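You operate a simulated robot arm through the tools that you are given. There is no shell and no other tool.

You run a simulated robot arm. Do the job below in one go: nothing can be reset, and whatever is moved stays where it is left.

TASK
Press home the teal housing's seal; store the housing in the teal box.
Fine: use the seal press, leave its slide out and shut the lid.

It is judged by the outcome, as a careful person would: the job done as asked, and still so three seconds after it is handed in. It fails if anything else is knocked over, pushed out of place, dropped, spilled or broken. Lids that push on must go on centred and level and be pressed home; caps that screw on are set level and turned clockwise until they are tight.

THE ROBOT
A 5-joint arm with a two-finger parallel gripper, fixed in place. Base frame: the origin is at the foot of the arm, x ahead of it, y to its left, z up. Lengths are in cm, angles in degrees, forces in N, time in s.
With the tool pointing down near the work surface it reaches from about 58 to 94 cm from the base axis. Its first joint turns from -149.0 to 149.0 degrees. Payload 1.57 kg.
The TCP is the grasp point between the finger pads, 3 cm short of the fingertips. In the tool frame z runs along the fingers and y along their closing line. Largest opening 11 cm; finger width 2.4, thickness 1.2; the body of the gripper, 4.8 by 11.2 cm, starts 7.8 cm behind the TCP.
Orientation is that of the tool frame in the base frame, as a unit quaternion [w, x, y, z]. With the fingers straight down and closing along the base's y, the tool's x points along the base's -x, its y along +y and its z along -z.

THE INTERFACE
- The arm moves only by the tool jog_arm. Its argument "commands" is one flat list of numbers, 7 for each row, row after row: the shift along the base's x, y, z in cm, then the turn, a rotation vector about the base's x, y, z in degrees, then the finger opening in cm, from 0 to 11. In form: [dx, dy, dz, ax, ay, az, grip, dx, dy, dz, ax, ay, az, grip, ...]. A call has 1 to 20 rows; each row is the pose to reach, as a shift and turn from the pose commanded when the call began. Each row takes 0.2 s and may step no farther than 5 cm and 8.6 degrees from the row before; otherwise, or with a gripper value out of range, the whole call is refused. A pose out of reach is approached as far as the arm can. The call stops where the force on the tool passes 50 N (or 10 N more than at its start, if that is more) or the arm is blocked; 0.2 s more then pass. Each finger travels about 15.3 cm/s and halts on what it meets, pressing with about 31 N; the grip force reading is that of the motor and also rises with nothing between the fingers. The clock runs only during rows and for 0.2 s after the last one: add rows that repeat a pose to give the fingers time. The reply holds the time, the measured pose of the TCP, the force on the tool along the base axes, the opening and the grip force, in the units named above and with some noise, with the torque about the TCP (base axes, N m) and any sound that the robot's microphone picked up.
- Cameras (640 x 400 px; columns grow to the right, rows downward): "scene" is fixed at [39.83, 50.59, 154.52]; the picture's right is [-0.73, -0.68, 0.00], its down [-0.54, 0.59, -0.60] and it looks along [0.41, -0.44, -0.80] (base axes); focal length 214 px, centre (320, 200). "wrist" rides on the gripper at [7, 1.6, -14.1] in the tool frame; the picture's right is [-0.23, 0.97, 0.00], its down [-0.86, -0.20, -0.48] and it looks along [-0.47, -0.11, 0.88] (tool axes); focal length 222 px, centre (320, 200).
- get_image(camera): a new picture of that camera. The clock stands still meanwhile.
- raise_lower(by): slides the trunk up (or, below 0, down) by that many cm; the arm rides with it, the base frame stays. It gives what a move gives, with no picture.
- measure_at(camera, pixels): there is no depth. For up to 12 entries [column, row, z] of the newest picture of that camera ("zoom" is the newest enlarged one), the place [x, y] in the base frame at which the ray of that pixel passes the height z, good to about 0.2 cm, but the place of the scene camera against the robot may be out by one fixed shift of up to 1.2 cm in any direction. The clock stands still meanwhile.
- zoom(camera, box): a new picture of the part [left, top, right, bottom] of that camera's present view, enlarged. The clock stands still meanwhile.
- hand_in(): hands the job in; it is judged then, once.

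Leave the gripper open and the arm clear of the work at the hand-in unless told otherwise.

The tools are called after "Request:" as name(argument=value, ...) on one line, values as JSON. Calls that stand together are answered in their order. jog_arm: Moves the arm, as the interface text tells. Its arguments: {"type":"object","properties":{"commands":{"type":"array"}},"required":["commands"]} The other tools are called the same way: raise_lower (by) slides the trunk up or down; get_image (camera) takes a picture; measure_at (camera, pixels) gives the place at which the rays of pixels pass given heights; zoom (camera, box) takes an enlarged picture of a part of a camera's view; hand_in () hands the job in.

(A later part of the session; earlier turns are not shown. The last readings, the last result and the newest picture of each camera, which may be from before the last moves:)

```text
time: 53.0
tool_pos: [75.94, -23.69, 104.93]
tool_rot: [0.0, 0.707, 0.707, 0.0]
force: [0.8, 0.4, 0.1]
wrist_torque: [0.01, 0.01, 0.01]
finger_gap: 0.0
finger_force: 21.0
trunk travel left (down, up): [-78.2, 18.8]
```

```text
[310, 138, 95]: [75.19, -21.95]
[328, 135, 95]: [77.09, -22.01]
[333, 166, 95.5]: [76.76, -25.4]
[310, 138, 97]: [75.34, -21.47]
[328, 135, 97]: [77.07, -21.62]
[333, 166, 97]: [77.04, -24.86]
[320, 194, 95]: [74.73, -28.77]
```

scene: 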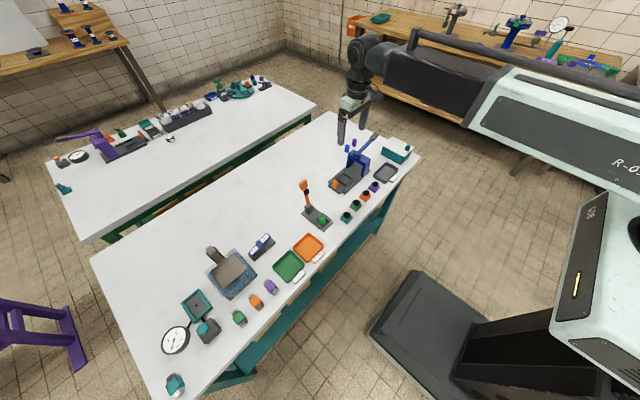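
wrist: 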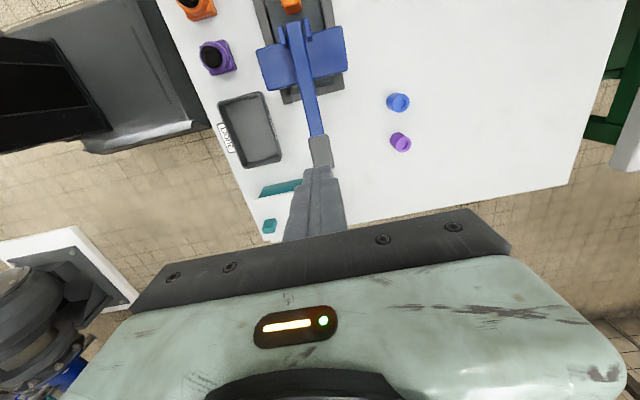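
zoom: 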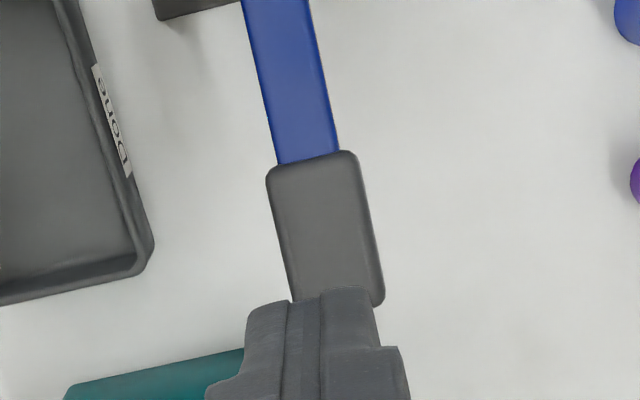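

The handle is centred about (76.0, -23.4). Shifting +0.2 in y and descending toward it, then small steps.

Request:
jog_arm(commands=[0.05, 0.25, 0, 0, 0, 0, 0, 0.05, 0.25, 0, 0, 0, 0, 0])

Request:
raise_lower(by=-4.5)

Request:
raise_lower(by=-0.7)

Request:
raise_lower(by=-0.7)

Request:
zoom(camera="scene", box=[335, 110, 405, 170])

```text
time: 53.6
tool_pos: [75.92, -23.4, 104.91]
tool_rot: [0.0, 0.707, 0.707, 0.001]
force: [-0.3, -0.3, 0.0]
wrist_torque: [0.01, -0.03, -0.01]
finger_gap: 0.0
finger_force: 21.4
trunk travel left (down, up): [-78.2, 18.8]
```

```text
time: 54.5
tool_pos: [75.86, -23.41, 100.35]
tool_rot: [-0.001, 0.707, 0.707, -0.001]
force: [-0.3, 0.1, -0.2]
wrist_torque: [0.0, -0.01, 0.01]
finger_gap: 0.01
finger_force: 21.0
trunk travel left (down, up): [-73.7, 23.3]
```

```text
time: 55.0
tool_pos: [75.86, -23.48, 99.63]
tool_rot: [0.001, 0.707, 0.707, -0.001]
force: [0.3, -1.1, 0.3]
wrist_torque: [0.02, -0.02, -0.01]
finger_gap: 0.0
finger_force: 21.1
trunk travel left (down, up): [-73.0, 24.0]
```

```text
time: 55.6
tool_pos: [75.94, -23.46, 99.02]
tool_rot: [0.0, 0.707, 0.707, 0.0]
force: [0.3, -0.3, 0.8]
wrist_torque: [-0.01, 0.01, 0.01]
finger_gap: 0.01
finger_force: 21.2
trunk travel left (down, up): [-72.3, 24.7]
```

```text
6.67 times, centred on (370, 140) of scene
```

zoom: 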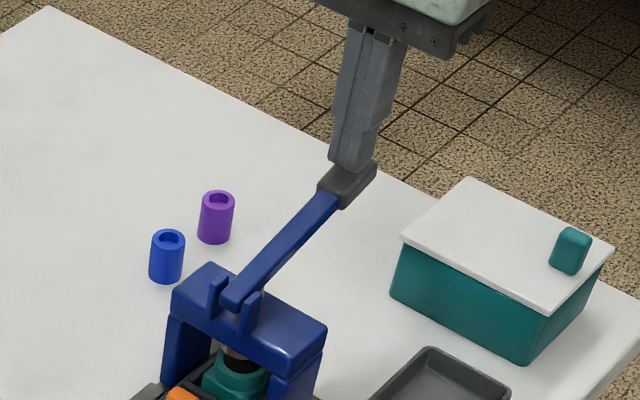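

The fingertips are right above the handle, seemingly about to touch. Pressing down in 1 cm steps.

Request:
raise_lower(by=-1)

Request:
raise_lower(by=-1)

Request:
zoom(camera="scene", box=[335, 110, 405, 170])

```text
time: 56.2
tool_pos: [75.86, -23.51, 97.91]
tool_rot: [-0.001, 0.707, 0.707, 0.0]
force: [0.1, 1.0, 1.2]
wrist_torque: [0.01, -0.01, -0.01]
finger_gap: 0.01
finger_force: 21.4
trunk travel left (down, up): [-71.3, 25.7]
```

```text
time: 56.8
tool_pos: [75.85, -23.32, 96.91]
tool_rot: [0.0, 0.707, 0.707, 0.001]
force: [0.8, 0.1, 1.7]
wrist_torque: [0.0, -0.03, 0.03]
finger_gap: 0.0
finger_force: 21.7
trunk travel left (down, up): [-70.3, 26.7]
```

```text
6.67 times, centred on (370, 140) of scene
```

zoom: 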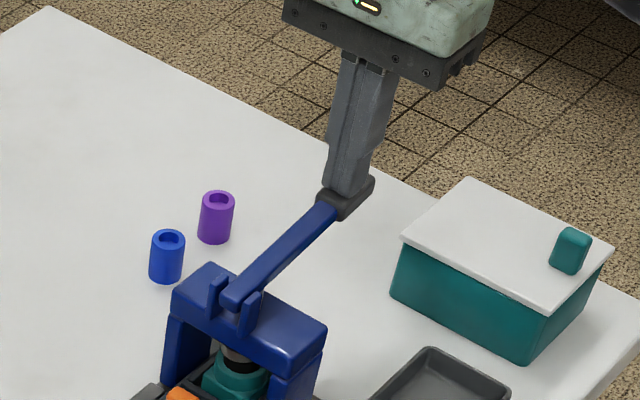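

The lever is moving down with light force (~1.5 N). Continuing.

Request:
raise_lower(by=-1)

Request:
raise_lower(by=-1)

Request:
raise_lower(by=-1)

Request:
zoom(camera="scene", box=[335, 120, 405, 180])

```text
time: 57.3
tool_pos: [75.86, -23.6, 95.94]
tool_rot: [0.0, 0.707, 0.707, 0.0]
force: [-0.5, -0.4, 0.9]
wrist_torque: [-0.01, 0.01, 0.02]
finger_gap: 0.0
finger_force: 21.1
trunk travel left (down, up): [-69.3, 27.7]
```

```text
time: 57.9
tool_pos: [75.98, -23.49, 94.98]
tool_rot: [0.0, 0.707, 0.707, 0.0]
force: [1.0, -2.1, 2.1]
wrist_torque: [-0.01, 0.03, 0.0]
finger_gap: 0.0
finger_force: 21.4
trunk travel left (down, up): [-68.3, 28.7]
```

```text
time: 58.5
tool_pos: [75.88, -23.34, 93.94]
tool_rot: [0.0, 0.707, 0.708, 0.001]
force: [0.2, -0.8, 2.3]
wrist_torque: [0.02, -0.04, -0.02]
finger_gap: 0.0
finger_force: 21.1
trunk travel left (down, up): [-67.3, 29.7]
```

```text
6.67 times, centred on (370, 150) of scene
```

zoom: 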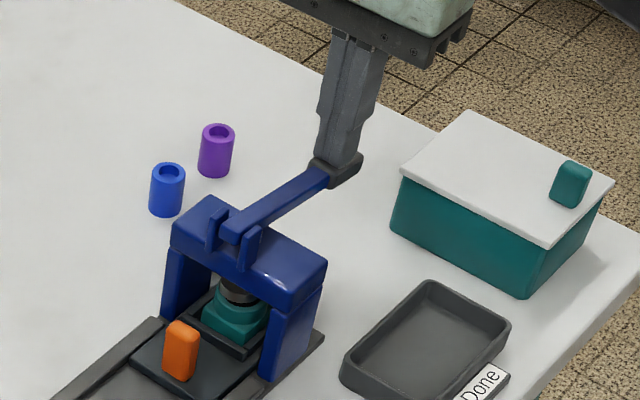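

The lever follows and the ram has come down onto the seal. Continuing in smaller steps.

Request:
raise_lower(by=-0.7)

Request:
raise_lower(by=-0.7)

Request:
raise_lower(by=-0.5)

Request:
zoom(camera="scene", box=[335, 120, 405, 180])

```text
time: 59.0
tool_pos: [75.87, -23.39, 93.22]
tool_rot: [0.001, 0.707, 0.707, -0.001]
force: [0.7, 2.2, 4.3]
wrist_torque: [0.11, -0.04, 0.02]
finger_gap: 0.01
finger_force: 21.8
trunk travel left (down, up): [-66.6, 30.4]
```

```text
time: 59.6
tool_pos: [75.93, -23.41, 92.52]
tool_rot: [0.0, 0.707, 0.707, 0.0]
force: [-1.6, 0.2, 4.7]
wrist_torque: [0.04, 0.07, 0.0]
finger_gap: 0.01
finger_force: 21.8
trunk travel left (down, up): [-65.9, 31.1]
```

```text
time: 60.1
tool_pos: [75.78, -23.46, 92.32]
tool_rot: [0.002, 0.707, 0.707, 0.001]
force: [15.2, -4.5, 44.2]
wrist_torque: [0.42, -0.37, -0.35]
finger_gap: 0.0
finger_force: 21.5
trunk travel left (down, up): [-65.4, 31.6]
```

```text
6.67 times, centred on (370, 150) of scene
```

zoom: 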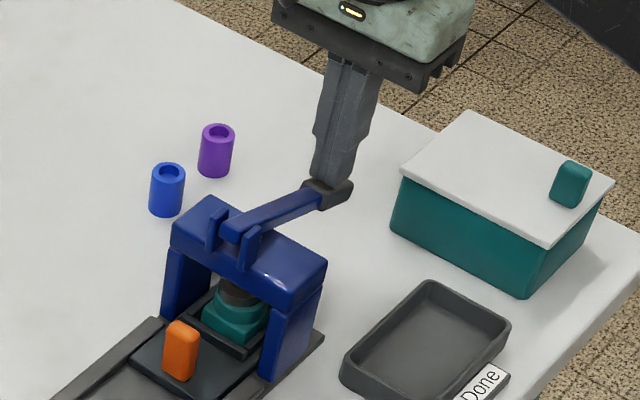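

The force jumped to 44 N: either a hard stop or the seal resisting. I look at the seal closely.

Request:
zoom(camera="scene", box=[345, 155, 367, 175])

Request:
zoom(camera="scene", box=[345, 140, 380, 170])

```text
16.00 times, centred on (356, 165) of scene
```

zoom: 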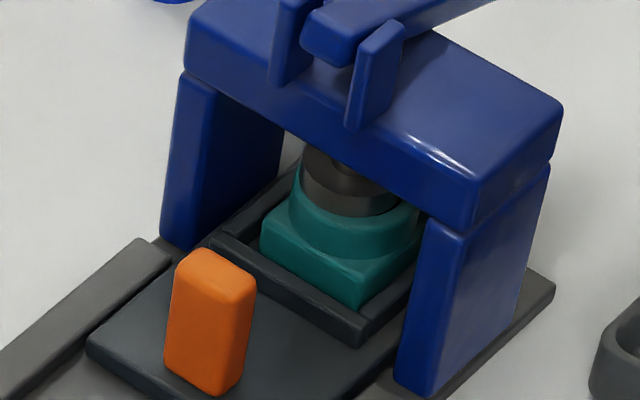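

```text
13.33 times, centred on (362, 155) of scene
```

zoom: 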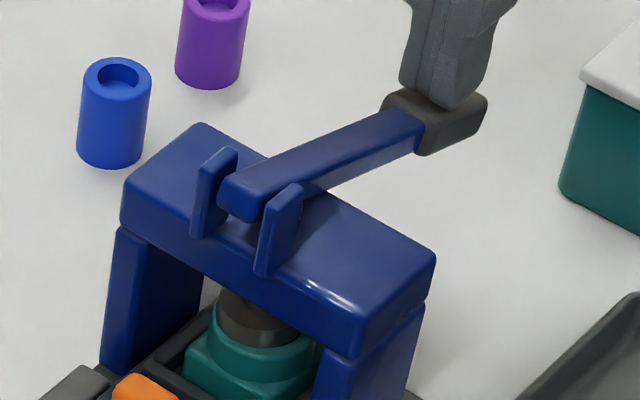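

The ram now sits at the top of the teal ring and no black seal shows between them, so it appears pressed home. Raising 1 cm at a time to see whether the lever springs back.

Request:
raise_lower(by=1.5)

Request:
zoom(camera="scene", box=[345, 135, 385, 175])

```text
time: 60.8
tool_pos: [75.86, -23.54, 93.62]
tool_rot: [-0.001, 0.708, 0.707, -0.001]
force: [-0.9, 0.4, 1.4]
wrist_torque: [0.02, 0.03, 0.03]
finger_gap: 0.0
finger_force: 21.2
trunk travel left (down, up): [-66.9, 30.1]
```

```text
10.00 times, centred on (365, 155) of scene
```

zoom: 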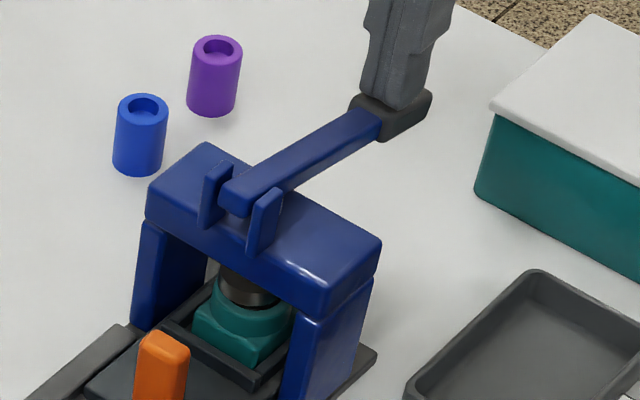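

The lever springs back with the tool. Raising fully clear, then looking at the seal.

Request:
raise_lower(by=4)

Request:
raise_lower(by=8)

Request:
zoom(camera="scene", box=[345, 155, 367, 175])

Request:
zoom(camera="scene", box=[335, 110, 405, 170])

```text
time: 61.6
tool_pos: [75.87, -23.38, 97.59]
tool_rot: [0.001, 0.707, 0.708, 0.001]
force: [-0.3, -0.1, 0.8]
wrist_torque: [-0.02, 0.01, 0.05]
finger_gap: 0.01
finger_force: 20.7
trunk travel left (down, up): [-70.9, 26.1]
```

```text
time: 62.8
tool_pos: [75.88, -23.41, 105.64]
tool_rot: [0.001, 0.707, 0.708, 0.001]
force: [-0.5, -0.2, -0.3]
wrist_torque: [0.01, -0.01, -0.04]
finger_gap: 0.0
finger_force: 21.7
trunk travel left (down, up): [-78.9, 18.1]
```

```text
16.00 times, centred on (356, 165) of scene
```

zoom: 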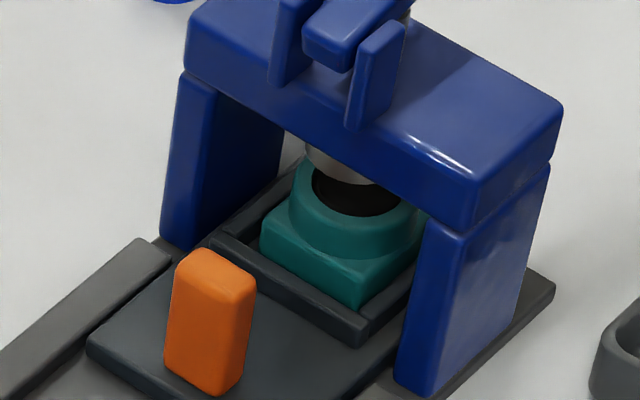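

```text
6.67 times, centred on (370, 140) of scene
```

zoom: 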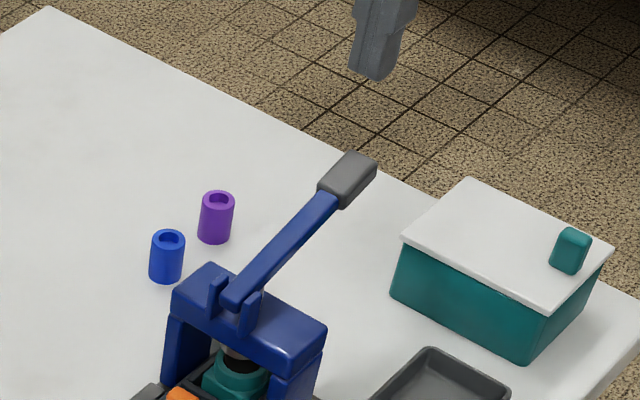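

The seal is now down flush inside the ring, and the lever is back up. Returning to above the knob (76.05, -8.3) with fingers open to 5.

Request:
jog_arm(commands=[0, 4, 0, 0, 0, 0, 0, 0.1, 8, 0, 0, 0, 0, 2, 0.15, 12, 0, 0, 0, 0, 5, 0.2, 15.1, 0, 0, 0, 0, 5, 0.2, 15.1, 0, 0, 0, 0, 5])

Request:
zoom(camera="wrist", box=[280, 90, 370, 170])

Request:
measure_at(camera="zoom", pixels=[[320, 200, 86.3]])

```text
time: 64.0
tool_pos: [75.98, -8.25, 105.5]
tool_rot: [0.0, 0.707, 0.707, 0.0]
force: [-0.1, -0.4, -0.4]
wrist_torque: [0.0, 0.04, 0.03]
finger_gap: 5.0
finger_force: 0.0
trunk travel left (down, up): [-78.9, 18.1]
```

```text
5.00 times, centred on (325, 130) of wrist
```

zoom: 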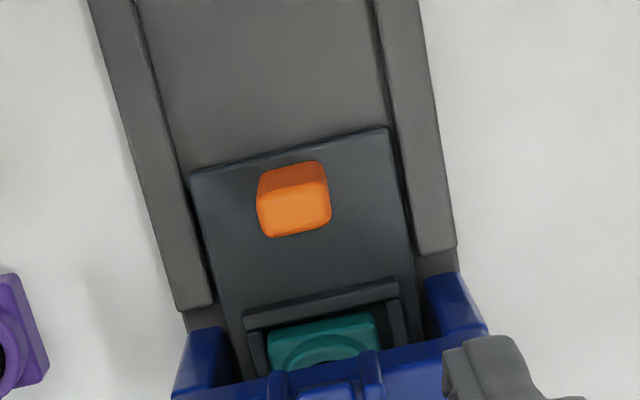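

```text
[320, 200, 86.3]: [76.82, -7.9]
```

Request:
measure_at(camera="zoom", pixels=[[295, 212, 86.3], [257, 205, 86.3], [331, 195, 86.3], [297, 237, 86.3]])

Request:
raise_lower(by=-14)

Request:
raise_lower(by=-4.6)

Request:
zoom(camera="wrist", box=[265, 130, 385, 210])

```text
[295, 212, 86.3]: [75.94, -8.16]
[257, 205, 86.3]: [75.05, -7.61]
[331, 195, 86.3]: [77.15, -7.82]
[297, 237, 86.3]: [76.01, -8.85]
```

```text
time: 65.7
tool_pos: [76.0, -8.39, 91.6]
tool_rot: [0.0, 0.707, 0.708, 0.0]
force: [-0.2, 0.8, 0.0]
wrist_torque: [-0.01, -0.02, -0.02]
finger_gap: 5.02
finger_force: 0.1
trunk travel left (down, up): [-64.9, 32.1]
```

```text
time: 66.5
tool_pos: [75.99, -8.42, 86.9]
tool_rot: [0.0, 0.708, 0.706, 0.0]
force: [-0.1, 0.4, 0.0]
wrist_torque: [0.01, 0.0, -0.03]
finger_gap: 5.01
finger_force: 0.0
trunk travel left (down, up): [-60.3, 36.7]
```

```text
5.00 times, centred on (325, 170) of wrist
```

zoom: 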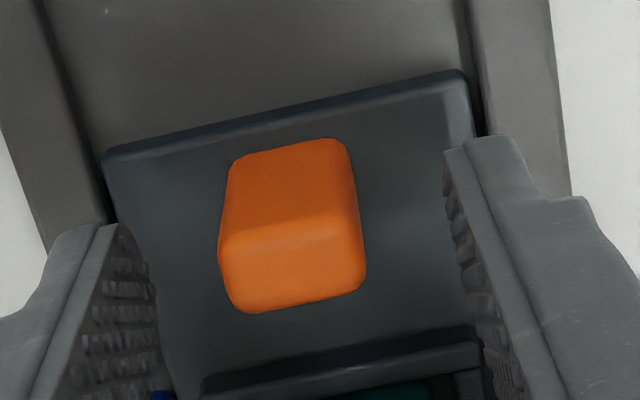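

Straddling the knob again. Closing, then pulling out 9.5 cm along +y.

Request:
jog_arm(commands=[0, 0, 0, 0, 0, 0, 4, 0, 0, 0, 0, 0, 0, 3, 0, 0, 0, 0, 0, 0, 2.4, 0, 0, 0, 0, 0, 0, 1.8, 0, 0, 0, 0, 0, 0, 1.8, 0, 0, 0, 0, 0, 0, 1.8])

Request:
jog_arm(commands=[0, 0.6, 0, 0, 0, 0, 1.8, 0.01, 1.2, 0, 0, 0, 0, 1.8, 0.02, 1.8, 0, 0, 0, 0, 1.8, 0.03, 2.4, 0, 0, 0, 0, 1.8, 0.04, 3, 0, 0, 0, 0, 1.8, 0.05, 3.6, 0, 0, 0, 0, 1.8, 0.06, 4.2, 0, 0, 0, 0, 1.8])

Request:
zoom(camera="scene", box=[320, 140, 390, 190])

```text
time: 67.9
tool_pos: [76.08, -8.39, 87.01]
tool_rot: [-0.001, 0.707, 0.707, 0.001]
force: [0.9, -0.2, 1.5]
wrist_torque: [0.04, -0.04, -0.01]
finger_gap: 2.18
finger_force: 34.8
trunk travel left (down, up): [-60.3, 36.7]
```

```text
time: 69.5
tool_pos: [75.93, -4.34, 86.91]
tool_rot: [-0.001, 0.707, 0.707, -0.001]
force: [-10.1, -0.6, -6.7]
wrist_torque: [-0.37, 0.05, 0.02]
finger_gap: 2.15
finger_force: 34.1
trunk travel left (down, up): [-60.3, 36.7]
```

```text
8.00 times, centred on (355, 165) of scene
```

zoom: 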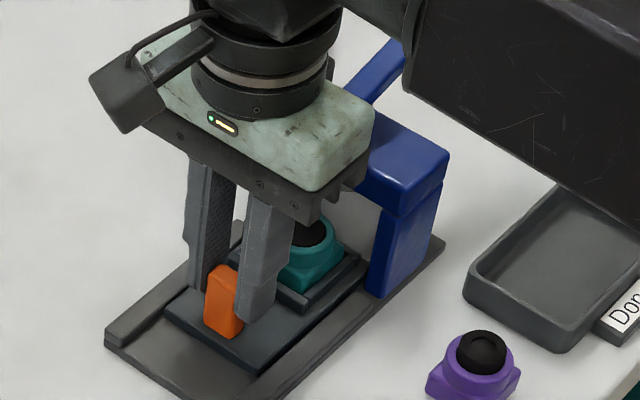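

The slide is coming out cleanly. Continuing the remaining 5.5 cm with a slight -x relief.

Request:
jog_arm(commands=[-0.05, 0.6, 0, 0, 0, 0, 1.8, -0.05, 1.2, 0, 0, 0, 0, 1.8, -0.05, 1.8, 0, 0, 0, 0, 1.8, -0.05, 2.4, 0, 0, 0, 0, 1.8, -0.05, 3, 0, 0, 0, 0, 1.8, -0.05, 3.6, 0, 0, 0, 0, 1.8, -0.05, 4.2, 0, 0, 0, 0, 1.8, -0.05, 4.8, 0, 0, 0, 0, 1.8])

Request:
jog_arm(commands=[0, 0.3, 0, 0, 0, 0, 1.8, 0, 0.6, 0, 0, 0, 0, 1.8])

Request:
zoom(camera="scene", box=[320, 140, 390, 200])

```text
time: 71.3
tool_pos: [75.92, 0.59, 87.06]
tool_rot: [0.0, 0.707, 0.707, 0.0]
force: [-3.6, 0.0, -4.8]
wrist_torque: [-0.16, 0.03, -0.08]
finger_gap: 2.21
finger_force: 34.8
trunk travel left (down, up): [-60.3, 36.7]
```

```text
time: 71.9
tool_pos: [76.16, 1.13, 87.04]
tool_rot: [0.001, 0.707, 0.708, 0.0]
force: [0.4, -2.6, -1.0]
wrist_torque: [0.34, 0.16, 0.11]
finger_gap: 2.16
finger_force: 34.9
trunk travel left (down, up): [-60.3, 36.7]
```

```text
6.67 times, centred on (355, 170) of scene
```

zoom: 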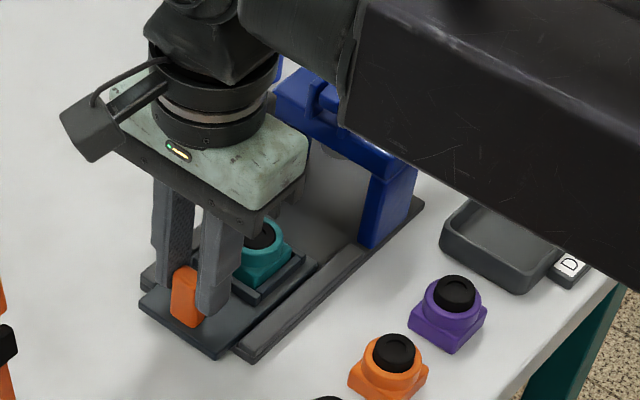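

Torque has changed sign, so it's at or near the out stop. One small confirming pull, then release and rise.

Request:
jog_arm(commands=[0, 0.15, 0, 0, 0, 0, 1.8, 0, 0.25, 0, 0, 0, 0, 1.8])

Request:
jog_arm(commands=[0, 0, 0, 0, 0, 0, 3.4, 0, 0, 0, 0, 0, 0, 5, 0, 0, 0, 0, 0, 0, 5])

Request:
raise_lower(by=13)

Request:
zoom(camera="scene", box=[335, 165, 371, 192])

```text
time: 72.5
tool_pos: [75.98, 1.16, 86.94]
tool_rot: [0.001, 0.708, 0.707, 0.0]
force: [2.9, -18.8, 1.9]
wrist_torque: [0.05, -0.1, 0.08]
finger_gap: 2.18
finger_force: 34.9
trunk travel left (down, up): [-60.3, 36.7]
```

```text
time: 73.3
tool_pos: [75.98, 1.52, 86.88]
tool_rot: [-0.001, 0.707, 0.707, 0.0]
force: [-0.1, 0.4, -0.3]
wrist_torque: [-0.01, 0.02, -0.01]
finger_gap: 4.96
finger_force: 0.1
trunk travel left (down, up): [-60.3, 36.7]
```

```text
time: 74.9
tool_pos: [76.02, 1.3, 99.92]
tool_rot: [0.001, 0.707, 0.707, 0.0]
force: [-0.2, -0.2, -0.2]
wrist_torque: [0.02, -0.01, -0.03]
finger_gap: 5.0
finger_force: 0.1
trunk travel left (down, up): [-73.3, 23.7]
```

```text
14.81 times, centred on (353, 178) of scene
```

zoom: 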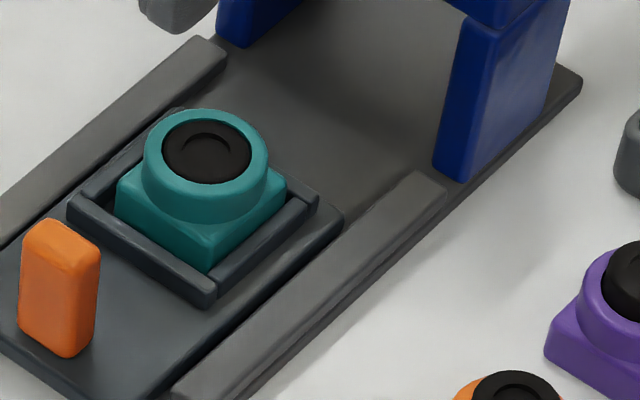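

The seal is flush, the slide is out against its stop (18.8 N) and the housing is ready. Next I open the box: raise to a safe height and move over it, spinning back to closing along y.

Request:
raise_lower(by=7)

Request:
jog_arm(commands=[-1, -3, 0, 0, 0, 8.2, 5, -2, -6, 0, 0, 0, 16.4, 5, -3, -9, 0, 0, 0, 24.6, 5, -4, -12, 0, 0, 0, 32.8, 5, -5, -15, 0, 0, 0, 41, 5, -6, -18, 0, 0, 0, 49.2, 5, -7, -21, 0, 0, 0, 57.4, 5, -8, -24, 0, 0, 0, 65.6, 5, -9, -27, 0, 0, 0, 73.8, 5, -9.5, -30, 0, 0, 0, 82, 5, -9.5, -33, 0, 0, 0, 90, 5, -9.5, -36, 0, 0, 0, 90, 5, -9.5, -36, 0, 0, 0, 90, 5])

Request:
get_image(camera="wrist")

```text
time: 76.0
tool_pos: [75.93, 1.45, 106.9]
tool_rot: [0.0, 0.707, 0.707, 0.001]
force: [0.5, 0.8, -0.3]
wrist_torque: [-0.02, 0.0, -0.02]
finger_gap: 5.03
finger_force: 0.0
trunk travel left (down, up): [-80.3, 16.7]
```

```text
time: 78.8
tool_pos: [66.45, -34.46, 106.98]
tool_rot: [0.0, -0.001, 1.0, -0.001]
force: [-0.6, -0.8, 0.6]
wrist_torque: [0.0, 0.03, -0.01]
finger_gap: 5.0
finger_force: 0.1
trunk travel left (down, up): [-80.3, 16.7]
```

```text
taken
```

wrist: 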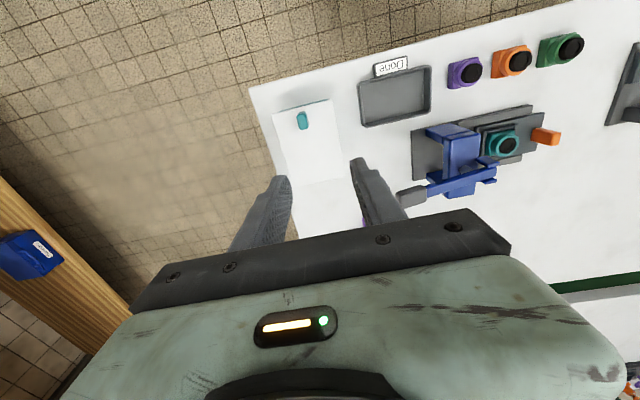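

The lid knob is at (302,120). I zoom in and triangulate the lid and knob heights.

Request:
zoom(camera="wrist", box=[240, 70, 360, 190])

Request:
measure_at(camera="zoom", pixels=[[320, 200, 86], [320, 200, 88]])

Request:
measure_at(camera="scene", pixels=[[404.5, 157.2, 86], [404.5, 157.2, 88], [404.5, 157.2, 90], [382.2, 145.8, 86], [382.2, 145.8, 88], [414.2, 147.2, 86], [414.2, 147.2, 88], [408.2, 145.8, 88], [408.2, 145.8, 90], [408.2, 145.8, 92]])

```text
3.33 times, centred on (300, 130) of wrist
```

zoom: 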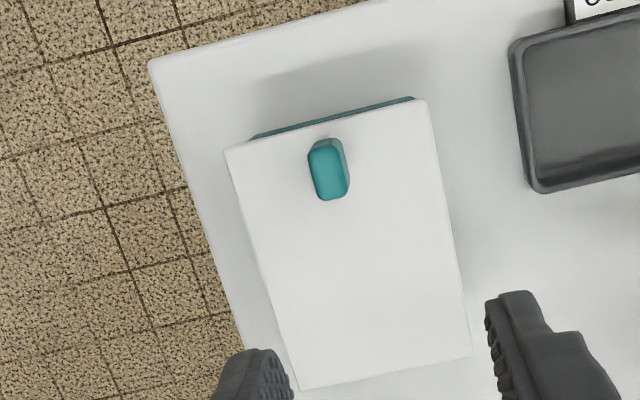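

```text
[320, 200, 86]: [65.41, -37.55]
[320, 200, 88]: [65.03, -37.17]
```

```text
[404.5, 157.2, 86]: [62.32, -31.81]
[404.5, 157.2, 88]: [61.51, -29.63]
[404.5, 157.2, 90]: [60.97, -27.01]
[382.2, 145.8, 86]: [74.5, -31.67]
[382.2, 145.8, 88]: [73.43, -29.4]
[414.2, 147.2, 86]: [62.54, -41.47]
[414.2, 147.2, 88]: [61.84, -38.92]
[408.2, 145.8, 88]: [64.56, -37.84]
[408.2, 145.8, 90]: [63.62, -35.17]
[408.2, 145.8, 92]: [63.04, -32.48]
```

Request:
measure_at(camera="zoom", pixels=[[428, 98, 85], [428, 98, 87], [226, 150, 85], [226, 150, 87], [472, 355, 85], [472, 355, 87], [300, 390, 85], [300, 390, 87], [328, 172, 88], [328, 150, 88], [331, 198, 88], [250, 140, 84]])

```text
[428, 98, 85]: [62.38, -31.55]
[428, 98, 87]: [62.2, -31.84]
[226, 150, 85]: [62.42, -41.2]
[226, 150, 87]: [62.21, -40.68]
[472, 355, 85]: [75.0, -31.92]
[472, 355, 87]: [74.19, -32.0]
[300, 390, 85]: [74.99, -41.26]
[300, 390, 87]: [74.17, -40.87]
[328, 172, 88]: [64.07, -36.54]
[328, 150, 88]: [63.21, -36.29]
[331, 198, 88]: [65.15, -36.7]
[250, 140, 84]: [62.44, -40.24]
```

The lid top is at z≈86 (x 62.2–74.6, y -41 to -31.8). The knob is at (64.1, -36.5), top about z 89, by the robot-side edge, so the hinge is likely along the far edge x≈74.6. I align above the knob and descend partway to re-check.

Request:
jog_arm(commands=[-1.2, -1, 0, 0, 0, 0, 4, -2.4, -2, 0, 0, 0, 0, 3.5, -2.4, -2, 0, 0, 0, 0, 3.5])

Request:
raise_lower(by=-11)

Request:
zoom(camera="wrist", box=[270, 120, 370, 200])

Request:
measure_at(camera="zoom", pixels=[[320, 200, 88.8]])

Request:
zoom(camera="scene", box=[380, 125, 430, 170])

```text
time: 79.6
tool_pos: [63.96, -36.47, 107.0]
tool_rot: [0.0, 0.0, 1.0, 0.0]
force: [0.4, -0.6, -0.2]
wrist_torque: [-0.01, 0.0, 0.01]
finger_gap: 3.48
finger_force: 0.2
trunk travel left (down, up): [-80.3, 16.7]
```

```text
time: 81.0
tool_pos: [64.03, -36.52, 95.97]
tool_rot: [0.0, 0.0, 1.0, 0.001]
force: [0.5, -0.6, 0.3]
wrist_torque: [-0.02, 0.02, -0.02]
finger_gap: 3.49
finger_force: 0.1
trunk travel left (down, up): [-69.3, 27.7]
```

```text
5.00 times, centred on (320, 160) of wrist
```

zoom: 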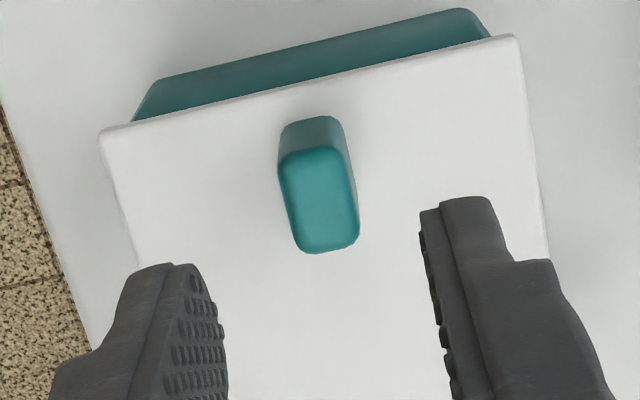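

```text
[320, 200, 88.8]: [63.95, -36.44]
```

```text
8.89 times, centred on (405, 148) of scene
```

zoom: 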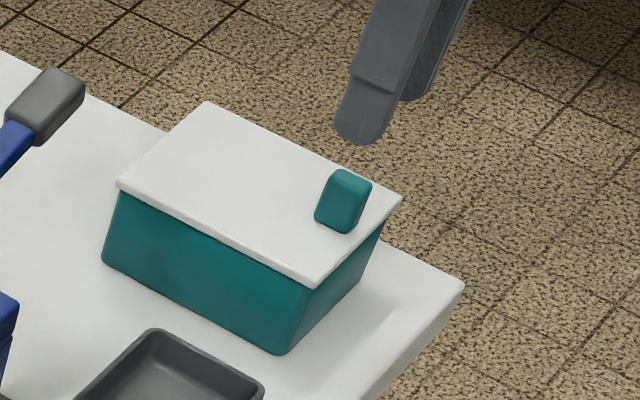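

Well aligned over the knob. Lowering to TCP≈90.4 so the fingertips hold only the knob's upper half, then closing gently.

Request:
raise_lower(by=-5.5)

Request:
jog_arm(commands=[0, 0, 0, 0, 0, 0, 2.6, 0, 0, 0, 0, 0, 0, 1.9, 0, 0, 0, 0, 0, 0, 1.5, 0, 0, 0, 0, 0, 0, 1.3, 0, 0, 0, 0, 0, 0, 1.3])

Request:
zoom(camera="scene", box=[390, 130, 430, 165])

```text
time: 82.0
tool_pos: [63.94, -36.53, 90.39]
tool_rot: [0.0, 0.0, 1.0, -0.001]
force: [0.7, 0.9, 0.6]
wrist_torque: [0.01, -0.02, 0.0]
finger_gap: 3.48
finger_force: 0.0
trunk travel left (down, up): [-63.8, 33.2]
```

```text
time: 83.2
tool_pos: [64.04, -36.54, 90.54]
tool_rot: [0.0, 0.001, 1.0, 0.0]
force: [0.4, -0.7, 0.4]
wrist_torque: [0.01, 0.0, 0.01]
finger_gap: 1.39
finger_force: 0.0
trunk travel left (down, up): [-63.8, 33.2]
```

```text
11.43 times, centred on (410, 148) of scene
```

zoom: 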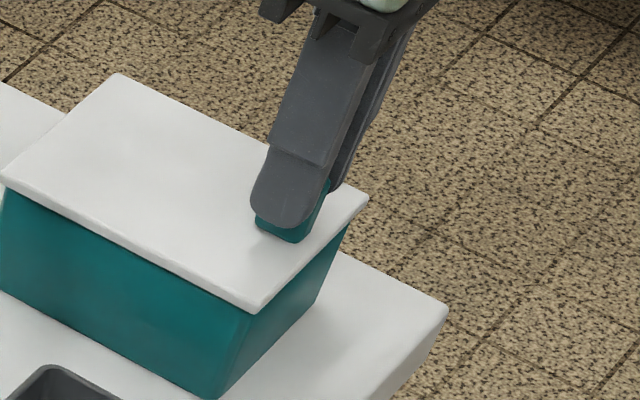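

Request:
jog_arm(commands=[0, 0, 0, 0, 0, 0, 1.3, 0, 0, 0, 0, 0, 0, 1.3])

Request:
jog_arm(commands=[0, 0, 0, 0, 0, 0, 1.2, 0, 0, 0, 0, 0, 0, 1.2, 0, 0, 0, 0, 0, 0, 1.2])

```text
time: 83.8
tool_pos: [64.05, -36.6, 90.56]
tool_rot: [0.0, 0.0, 1.0, -0.001]
force: [-0.2, -1.4, 0.2]
wrist_torque: [-0.04, 0.01, -0.03]
finger_gap: 1.42
finger_force: 0.9
trunk travel left (down, up): [-63.8, 33.2]
```

```text
time: 84.6
tool_pos: [64.09, -36.37, 90.44]
tool_rot: [0.0, 0.0, 1.0, 0.0]
force: [-0.4, -2.9, 0.9]
wrist_torque: [-0.08, 0.01, -0.03]
finger_gap: 1.36
finger_force: 30.4
trunk travel left (down, up): [-63.8, 33.2]
```

Knob is about 1.38 wide and firmly gripped at 30 N. Raising 0.5 to see how the lid responds.

Request:
raise_lower(by=0.5)

Request:
raise_lower(by=0.5)

Request:
zoom(camera="scene", box=[375, 125, 425, 170])

```text
time: 85.1
tool_pos: [64.16, -36.56, 90.8]
tool_rot: [0.0, 0.0, 1.0, 0.001]
force: [0.1, 3.5, -24.4]
wrist_torque: [0.08, -0.24, 0.0]
finger_gap: 1.39
finger_force: 30.2
trunk travel left (down, up): [-64.3, 32.7]
```

```text
time: 85.7
tool_pos: [64.1, -36.37, 91.41]
tool_rot: [-0.001, 0.0, 1.0, 0.001]
force: [0.0, 3.1, -18.1]
wrist_torque: [0.14, 0.15, 0.03]
finger_gap: 1.34
finger_force: 29.9
trunk travel left (down, up): [-64.8, 32.2]
```

```text
8.89 times, centred on (400, 148) of scene
```

zoom: 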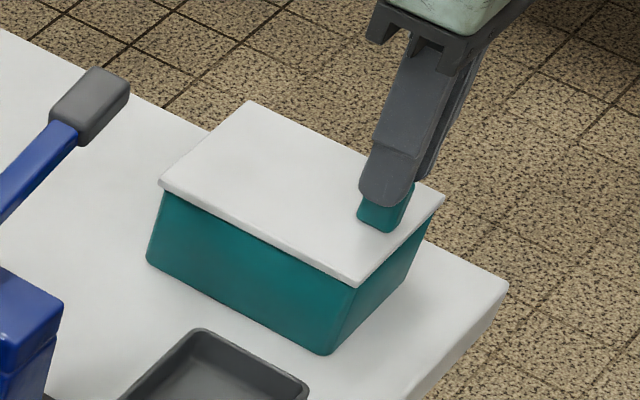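

The fingers seem to be slipping up the knob at ~20 N while the lid stays put. I look closely at the lid's edges to understand how it opens.

Request:
zoom(camera="scene", box=[396, 138, 420, 168])

Request:
zoom(camera="scene", box=[378, 134, 404, 158])

Request:
zoom(camera="wrist", box=[250, 110, 390, 220])

```text
13.33 times, centred on (408, 153) of scene
```

zoom: 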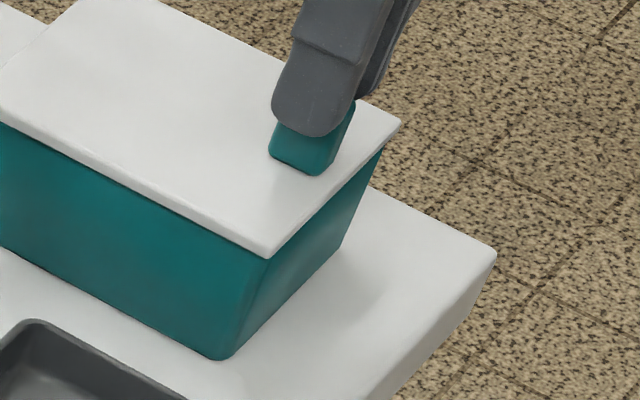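

```text
16.00 times, centred on (391, 146) of scene
```

zoom: 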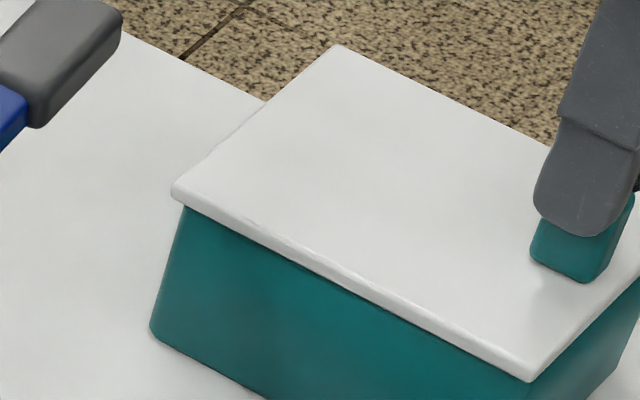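

```text
3.64 times, centred on (320, 165) of wrist
```

zoom: 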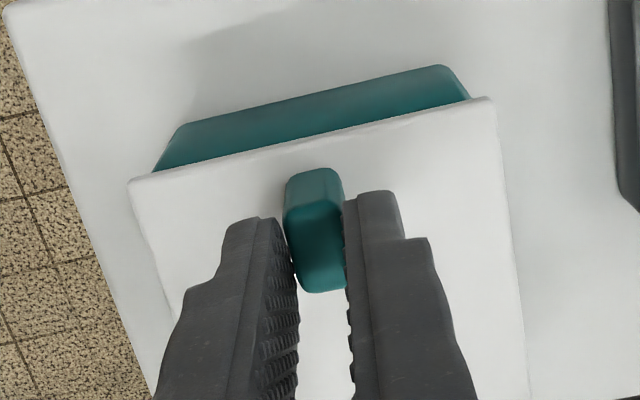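

The lid held against 24 N upward. It may slide instead of hinge, or have a catch. I regrip lower on the knob and test gently along x.

Request:
jog_arm(commands=[0, 0, 0, 0, 0, 0, 1.9, 0, 0, 0, 0, 0, 0, 2.4])

Request:
raise_lower(by=-1.7)

Request:
jog_arm(commands=[0, 0, 0, 0, 0, 0, 1.8, 0, 0, 0, 0, 0, 0, 1.4, 0, 0, 0, 0, 0, 0, 1.1, 0, 0, 0, 0, 0, 0, 1.1])

Request:
zoom(camera="wrist", box=[250, 110, 390, 220])

```text
time: 86.2
tool_pos: [63.95, -36.51, 91.47]
tool_rot: [0.001, -0.001, 1.0, 0.0]
force: [-0.2, 0.2, -1.0]
wrist_torque: [0.01, -0.03, -0.01]
finger_gap: 2.4
finger_force: 0.0
trunk travel left (down, up): [-64.8, 32.2]
```

```text
time: 86.9
tool_pos: [64.12, -36.51, 89.76]
tool_rot: [0.0, 0.0, 1.0, 0.0]
force: [-0.8, 0.3, -0.9]
wrist_torque: [0.03, 0.0, -0.03]
finger_gap: 2.39
finger_force: 0.0
trunk travel left (down, up): [-63.1, 33.9]
```

```text
time: 87.9
tool_pos: [64.0, -36.46, 89.68]
tool_rot: [0.0, 0.0, 1.0, 0.0]
force: [1.2, -1.5, 1.4]
wrist_torque: [-0.02, 0.03, -0.01]
finger_gap: 1.34
finger_force: 30.0
trunk travel left (down, up): [-63.1, 33.9]
```

```text
3.64 times, centred on (320, 165) of wrist
```

zoom: 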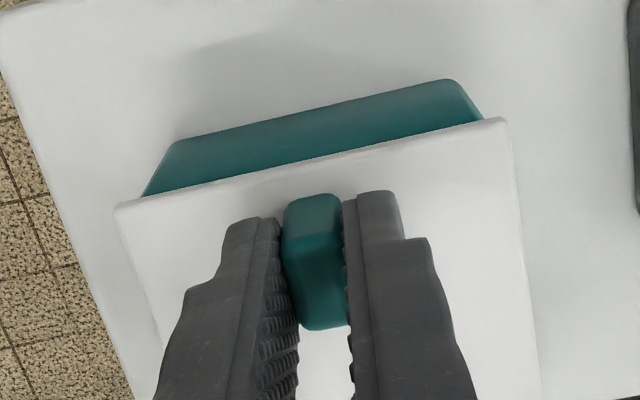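

Gripped lower now. Gentle test: pull 0.3 toward the robot (-x), read the force, and return.

Request:
jog_arm(commands=[-0.1, 0, 0, 0, 0, 0, 1.1, -0.2, 0, 0, 0, 0, 0, 1.1])

Request:
jog_arm(commands=[0.2, 0, 0, 0, 0, 0, 1.1, 0.4, 0, 0, 0, 0, 0, 1.1])

Request:
zoom(camera="scene", box=[378, 134, 422, 164])

```text
time: 88.5
tool_pos: [63.85, -36.54, 89.81]
tool_rot: [0.0, -0.001, 1.0, 0.0]
force: [7.1, -3.4, 6.1]
wrist_torque: [-0.06, 0.56, -0.04]
finger_gap: 1.37
finger_force: 30.1
trunk travel left (down, up): [-63.1, 33.9]
```

```text
time: 89.1
tool_pos: [64.21, -36.45, 89.7]
tool_rot: [0.0, 0.0, 1.0, -0.001]
force: [-1.2, -2.6, 0.9]
wrist_torque: [-0.04, -0.52, 0.02]
finger_gap: 1.34
finger_force: 29.9
trunk travel left (down, up): [-63.1, 33.9]
```

```text
13.33 times, centred on (400, 149) of scene
```

zoom: 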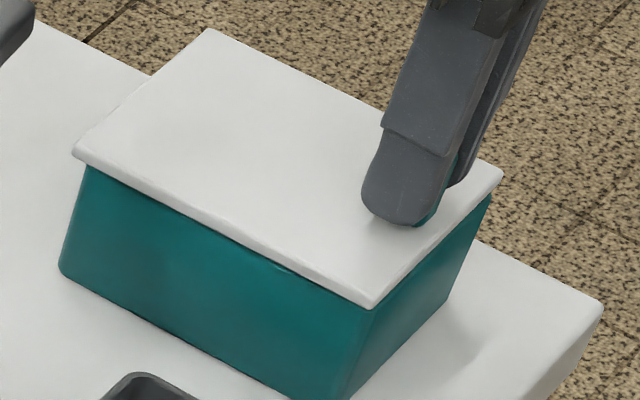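

Inconclusive at these small shifts. I try a little further in +x (0.6 more) and compare the lid's position.

Request:
jog_arm(commands=[0.2, 0, 0, 0, 0, 0, 1.1, 0.4, 0, 0, 0, 0, 0, 1.1, 0.6, 0, 0, 0, 0, 0, 1.1])

Request:
zoom(camera="scene", box=[378, 134, 422, 164])

```text
time: 89.9
tool_pos: [64.85, -36.41, 89.71]
tool_rot: [0.0, 0.0, 1.0, 0.0]
force: [0.6, -3.2, 1.2]
wrist_torque: [-0.06, 0.32, 0.0]
finger_gap: 1.36
finger_force: 29.6
trunk travel left (down, up): [-63.1, 33.9]
```

```text
13.33 times, centred on (400, 149) of scene
```

zoom: 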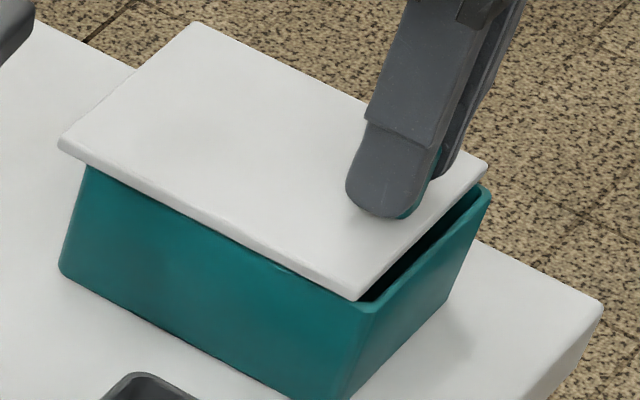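

The lid is a sliding lid: it moved smoothly in +x while the box stayed put, opening at the robot side. I continue sliding it +x another 6 cm.

Request:
jog_arm(commands=[0.5, 0, 0, 0, 0, 0, 1.1, 1, 0, 0, 0, 0, 0, 1.1, 1.5, 0, 0, 0, 0, 0, 1.1, 2, 0, 0, 0, 0, 0, 1.1, 2.5, 0, 0, 0, 0, 0, 1.1, 3, 0, 0, 0, 0, 0, 1.1, 3.5, 0, 0, 0, 0, 0, 1.1, 4, 0, 0, 0, 0, 0, 1.1])

Request:
zoom(camera="scene", box=[365, 120, 425, 165])

```text
time: 91.7
tool_pos: [68.85, -36.4, 89.71]
tool_rot: [-0.001, 0.0, 1.0, 0.0]
force: [0.5, -4.2, 1.7]
wrist_torque: [-0.07, 0.07, 0.03]
finger_gap: 1.34
finger_force: 30.0
trunk travel left (down, up): [-63.1, 33.9]
```

```text
8.89 times, centred on (395, 142) of scene
```

zoom: 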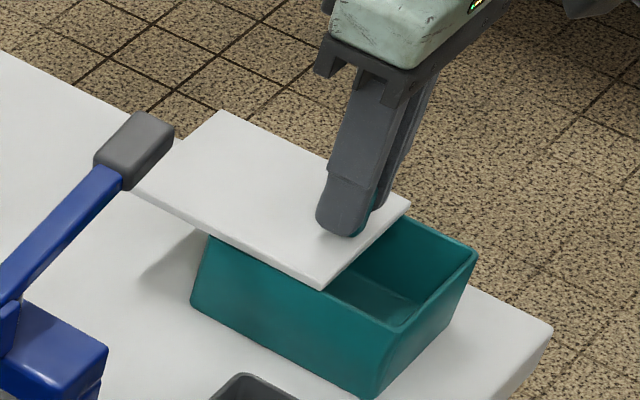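

It slides easily and the box interior is visible. Sliding another 2.5 cm.

Request:
jog_arm(commands=[0.5, 0, 0, 0, 0, 0, 1.1, 1, 0, 0, 0, 0, 0, 1.1, 1.5, 0, 0, 0, 0, 0, 1.1, 2, 0, 0, 0, 0, 0, 1.1, 2.5, 0, 0, 0, 0, 0, 1.1])

Request:
zoom(camera="scene", box=[365, 120, 425, 165])

Request:
get_image(camera="wrist")

```text
time: 92.9
tool_pos: [71.24, -36.48, 89.9]
tool_rot: [0.001, 0.0, 1.0, -0.001]
force: [0.1, -4.5, 1.5]
wrist_torque: [-0.08, 0.16, 0.0]
finger_gap: 1.35
finger_force: 30.0
trunk travel left (down, up): [-63.1, 33.9]
```

```text
8.89 times, centred on (395, 142) of scene
```

zoom: 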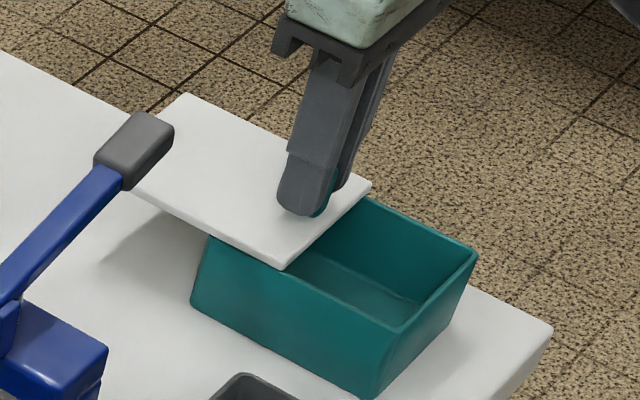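

```text
taken
```

wrist: 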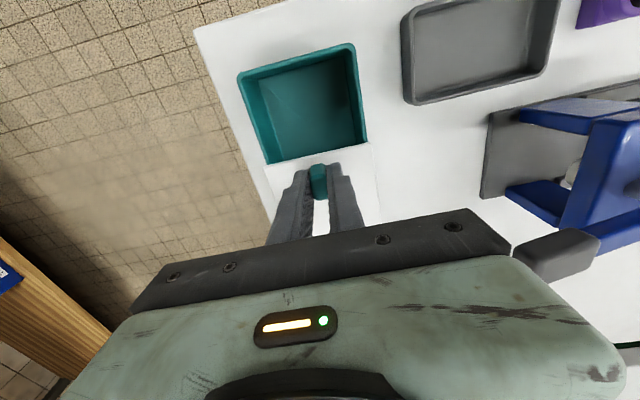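

The box is open about 7 cm. Before releasing I measure the interior from this view.

Request:
zoom(camera="wrist", box=[220, 30, 380, 180])

Request:
measure_at(camera="wrist", pixels=[[238, 77, 85.4], [353, 44, 85.4], [367, 140, 85.4], [265, 162, 85.4]])

```text
2.67 times, centred on (300, 105) of wrist
```

zoom: 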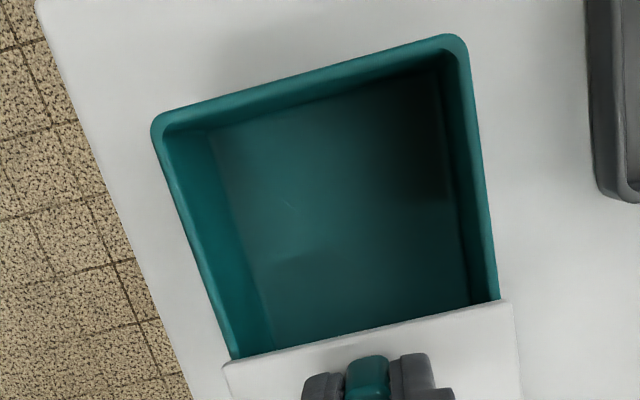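

```text
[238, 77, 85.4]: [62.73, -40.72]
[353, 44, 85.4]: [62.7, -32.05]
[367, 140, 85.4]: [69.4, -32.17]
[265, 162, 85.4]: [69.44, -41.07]
```

Interior: x 63.2–69.4 open, y -40.3 to -32.6. Enough room for the housing at (66.2, -36.5). Releasing the knob slowly and rising.

Request:
jog_arm(commands=[0, 0, 0, 0, 0, 0, 1.3, 0, 0, 0, 0, 0, 0, 1.6, 0, 0, 0, 0, 0, 0, 2.4, 0, 0, 0, 0, 0, 0, 3, 0, 0, 0, 0, 0, 0, 3])

Request:
zoom(camera="scene", box=[365, 120, 425, 165])

```text
time: 94.1
tool_pos: [71.24, -36.36, 89.75]
tool_rot: [0.0, 0.0, 1.0, 0.0]
force: [-0.8, -0.4, 0.7]
wrist_torque: [-0.01, -0.05, -0.01]
finger_gap: 2.98
finger_force: 0.1
trunk travel left (down, up): [-63.1, 33.9]
```

```text
8.89 times, centred on (395, 142) of scene
```

zoom: 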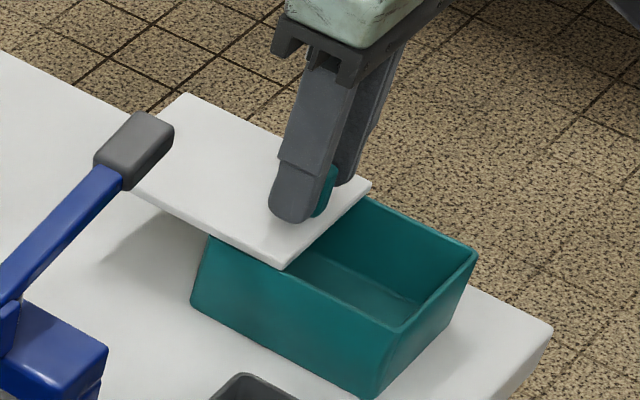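

The lid stays put in its runners. Raising and flying back over the slide pocket.

Request:
raise_lower(by=16)

Request:
jog_arm(commands=[0.6, 4.5, 0, 0, 0, 0, 3.5, 1.2, 9, 0, 0, 0, 0, 4, 1.8, 13.5, 0, 0, 0, 0, 4.5, 2.4, 18, 0, 0, 0, 0, 5, 3, 22.5, 0, 0, 0, 0, 5, 3.6, 27, 0, 0, 0, 0, 5, 4.4, 31.4, 0, 0, 0, 0, 5, 4.4, 31.4, 0, 0, 0, 0, 5])

Request:
zoom(camera="wrist", box=[270, 80, 370, 160])

Request:
measure_at(camera="zoom", pixels=[[320, 200, 85]])

```text
time: 95.9
tool_pos: [71.19, -36.5, 105.76]
tool_rot: [0.0, 0.0, 1.0, 0.0]
force: [0.1, -0.2, 0.3]
wrist_torque: [0.0, -0.03, -0.02]
finger_gap: 2.97
finger_force: 0.2
trunk travel left (down, up): [-79.1, 17.9]
```

```text
time: 97.7
tool_pos: [75.87, -4.85, 105.66]
tool_rot: [-0.001, 0.0, 1.0, -0.001]
force: [-0.4, -0.3, 0.7]
wrist_torque: [-0.02, 0.01, 0.0]
finger_gap: 5.02
finger_force: 0.1
trunk travel left (down, up): [-79.1, 17.9]
```

```text
5.00 times, centred on (320, 120) of wrist
```

zoom: 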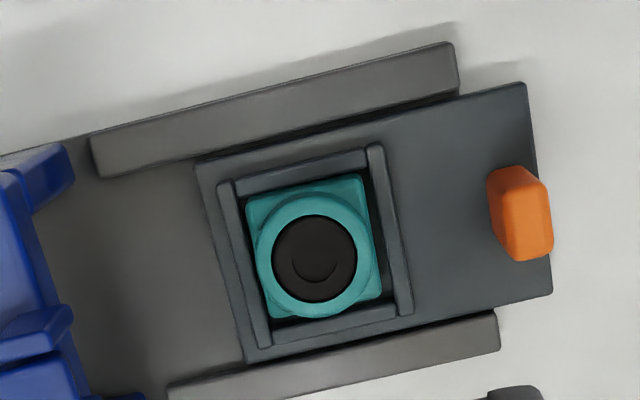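

```text
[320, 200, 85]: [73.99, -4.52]
```

I measure the boss edges at their height (~84.8).

Request:
measure_at(camera="zoom", pixels=[[318, 255, 84.8], [257, 258, 84.8], [380, 250, 84.8], [312, 195, 84.8], [325, 317, 84.8]])

```text
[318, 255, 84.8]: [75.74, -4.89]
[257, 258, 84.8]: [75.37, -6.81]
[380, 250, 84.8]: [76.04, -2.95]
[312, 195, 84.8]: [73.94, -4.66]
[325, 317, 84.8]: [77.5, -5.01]
```

The boss is centred at (75.72, -4.87), aligned with the tool. Lowering in stages to TCP≈86.9.

Request:
raise_lower(by=-14)

Request:
zoom(camera="wrist", box=[260, 110, 380, 210])

Request:
raise_lower(by=-4.8)

Request:
zoom(camera="wrist", box=[260, 110, 380, 210])

```text
time: 99.4
tool_pos: [75.87, -4.95, 91.71]
tool_rot: [-0.001, 0.0, 1.0, 0.0]
force: [-0.1, -1.1, 0.3]
wrist_torque: [0.02, 0.02, 0.02]
finger_gap: 5.03
finger_force: 0.1
trunk travel left (down, up): [-65.1, 31.9]
```

```text
4.00 times, centred on (320, 160) of wrist
```

zoom: 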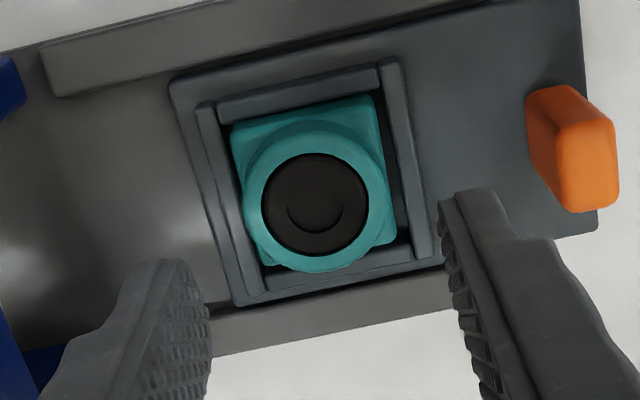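

```text
time: 100.3
tool_pos: [75.88, -4.95, 87.05]
tool_rot: [0.0, 0.001, 1.0, 0.0]
force: [-0.1, 0.1, 0.3]
wrist_torque: [0.0, -0.02, -0.03]
finger_gap: 4.98
finger_force: 0.1
trunk travel left (down, up): [-60.3, 36.7]
```

```text
4.00 times, centred on (320, 160) of wrist
```

zoom: 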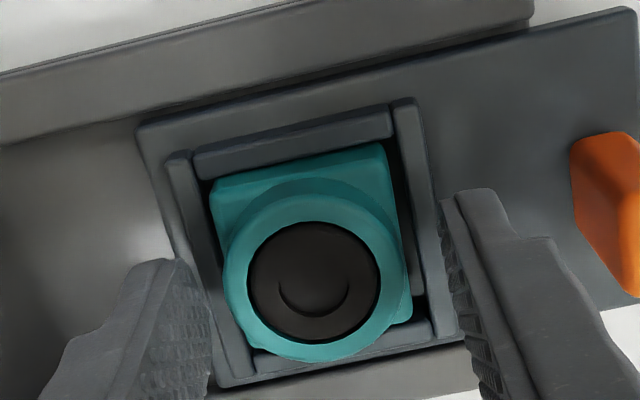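

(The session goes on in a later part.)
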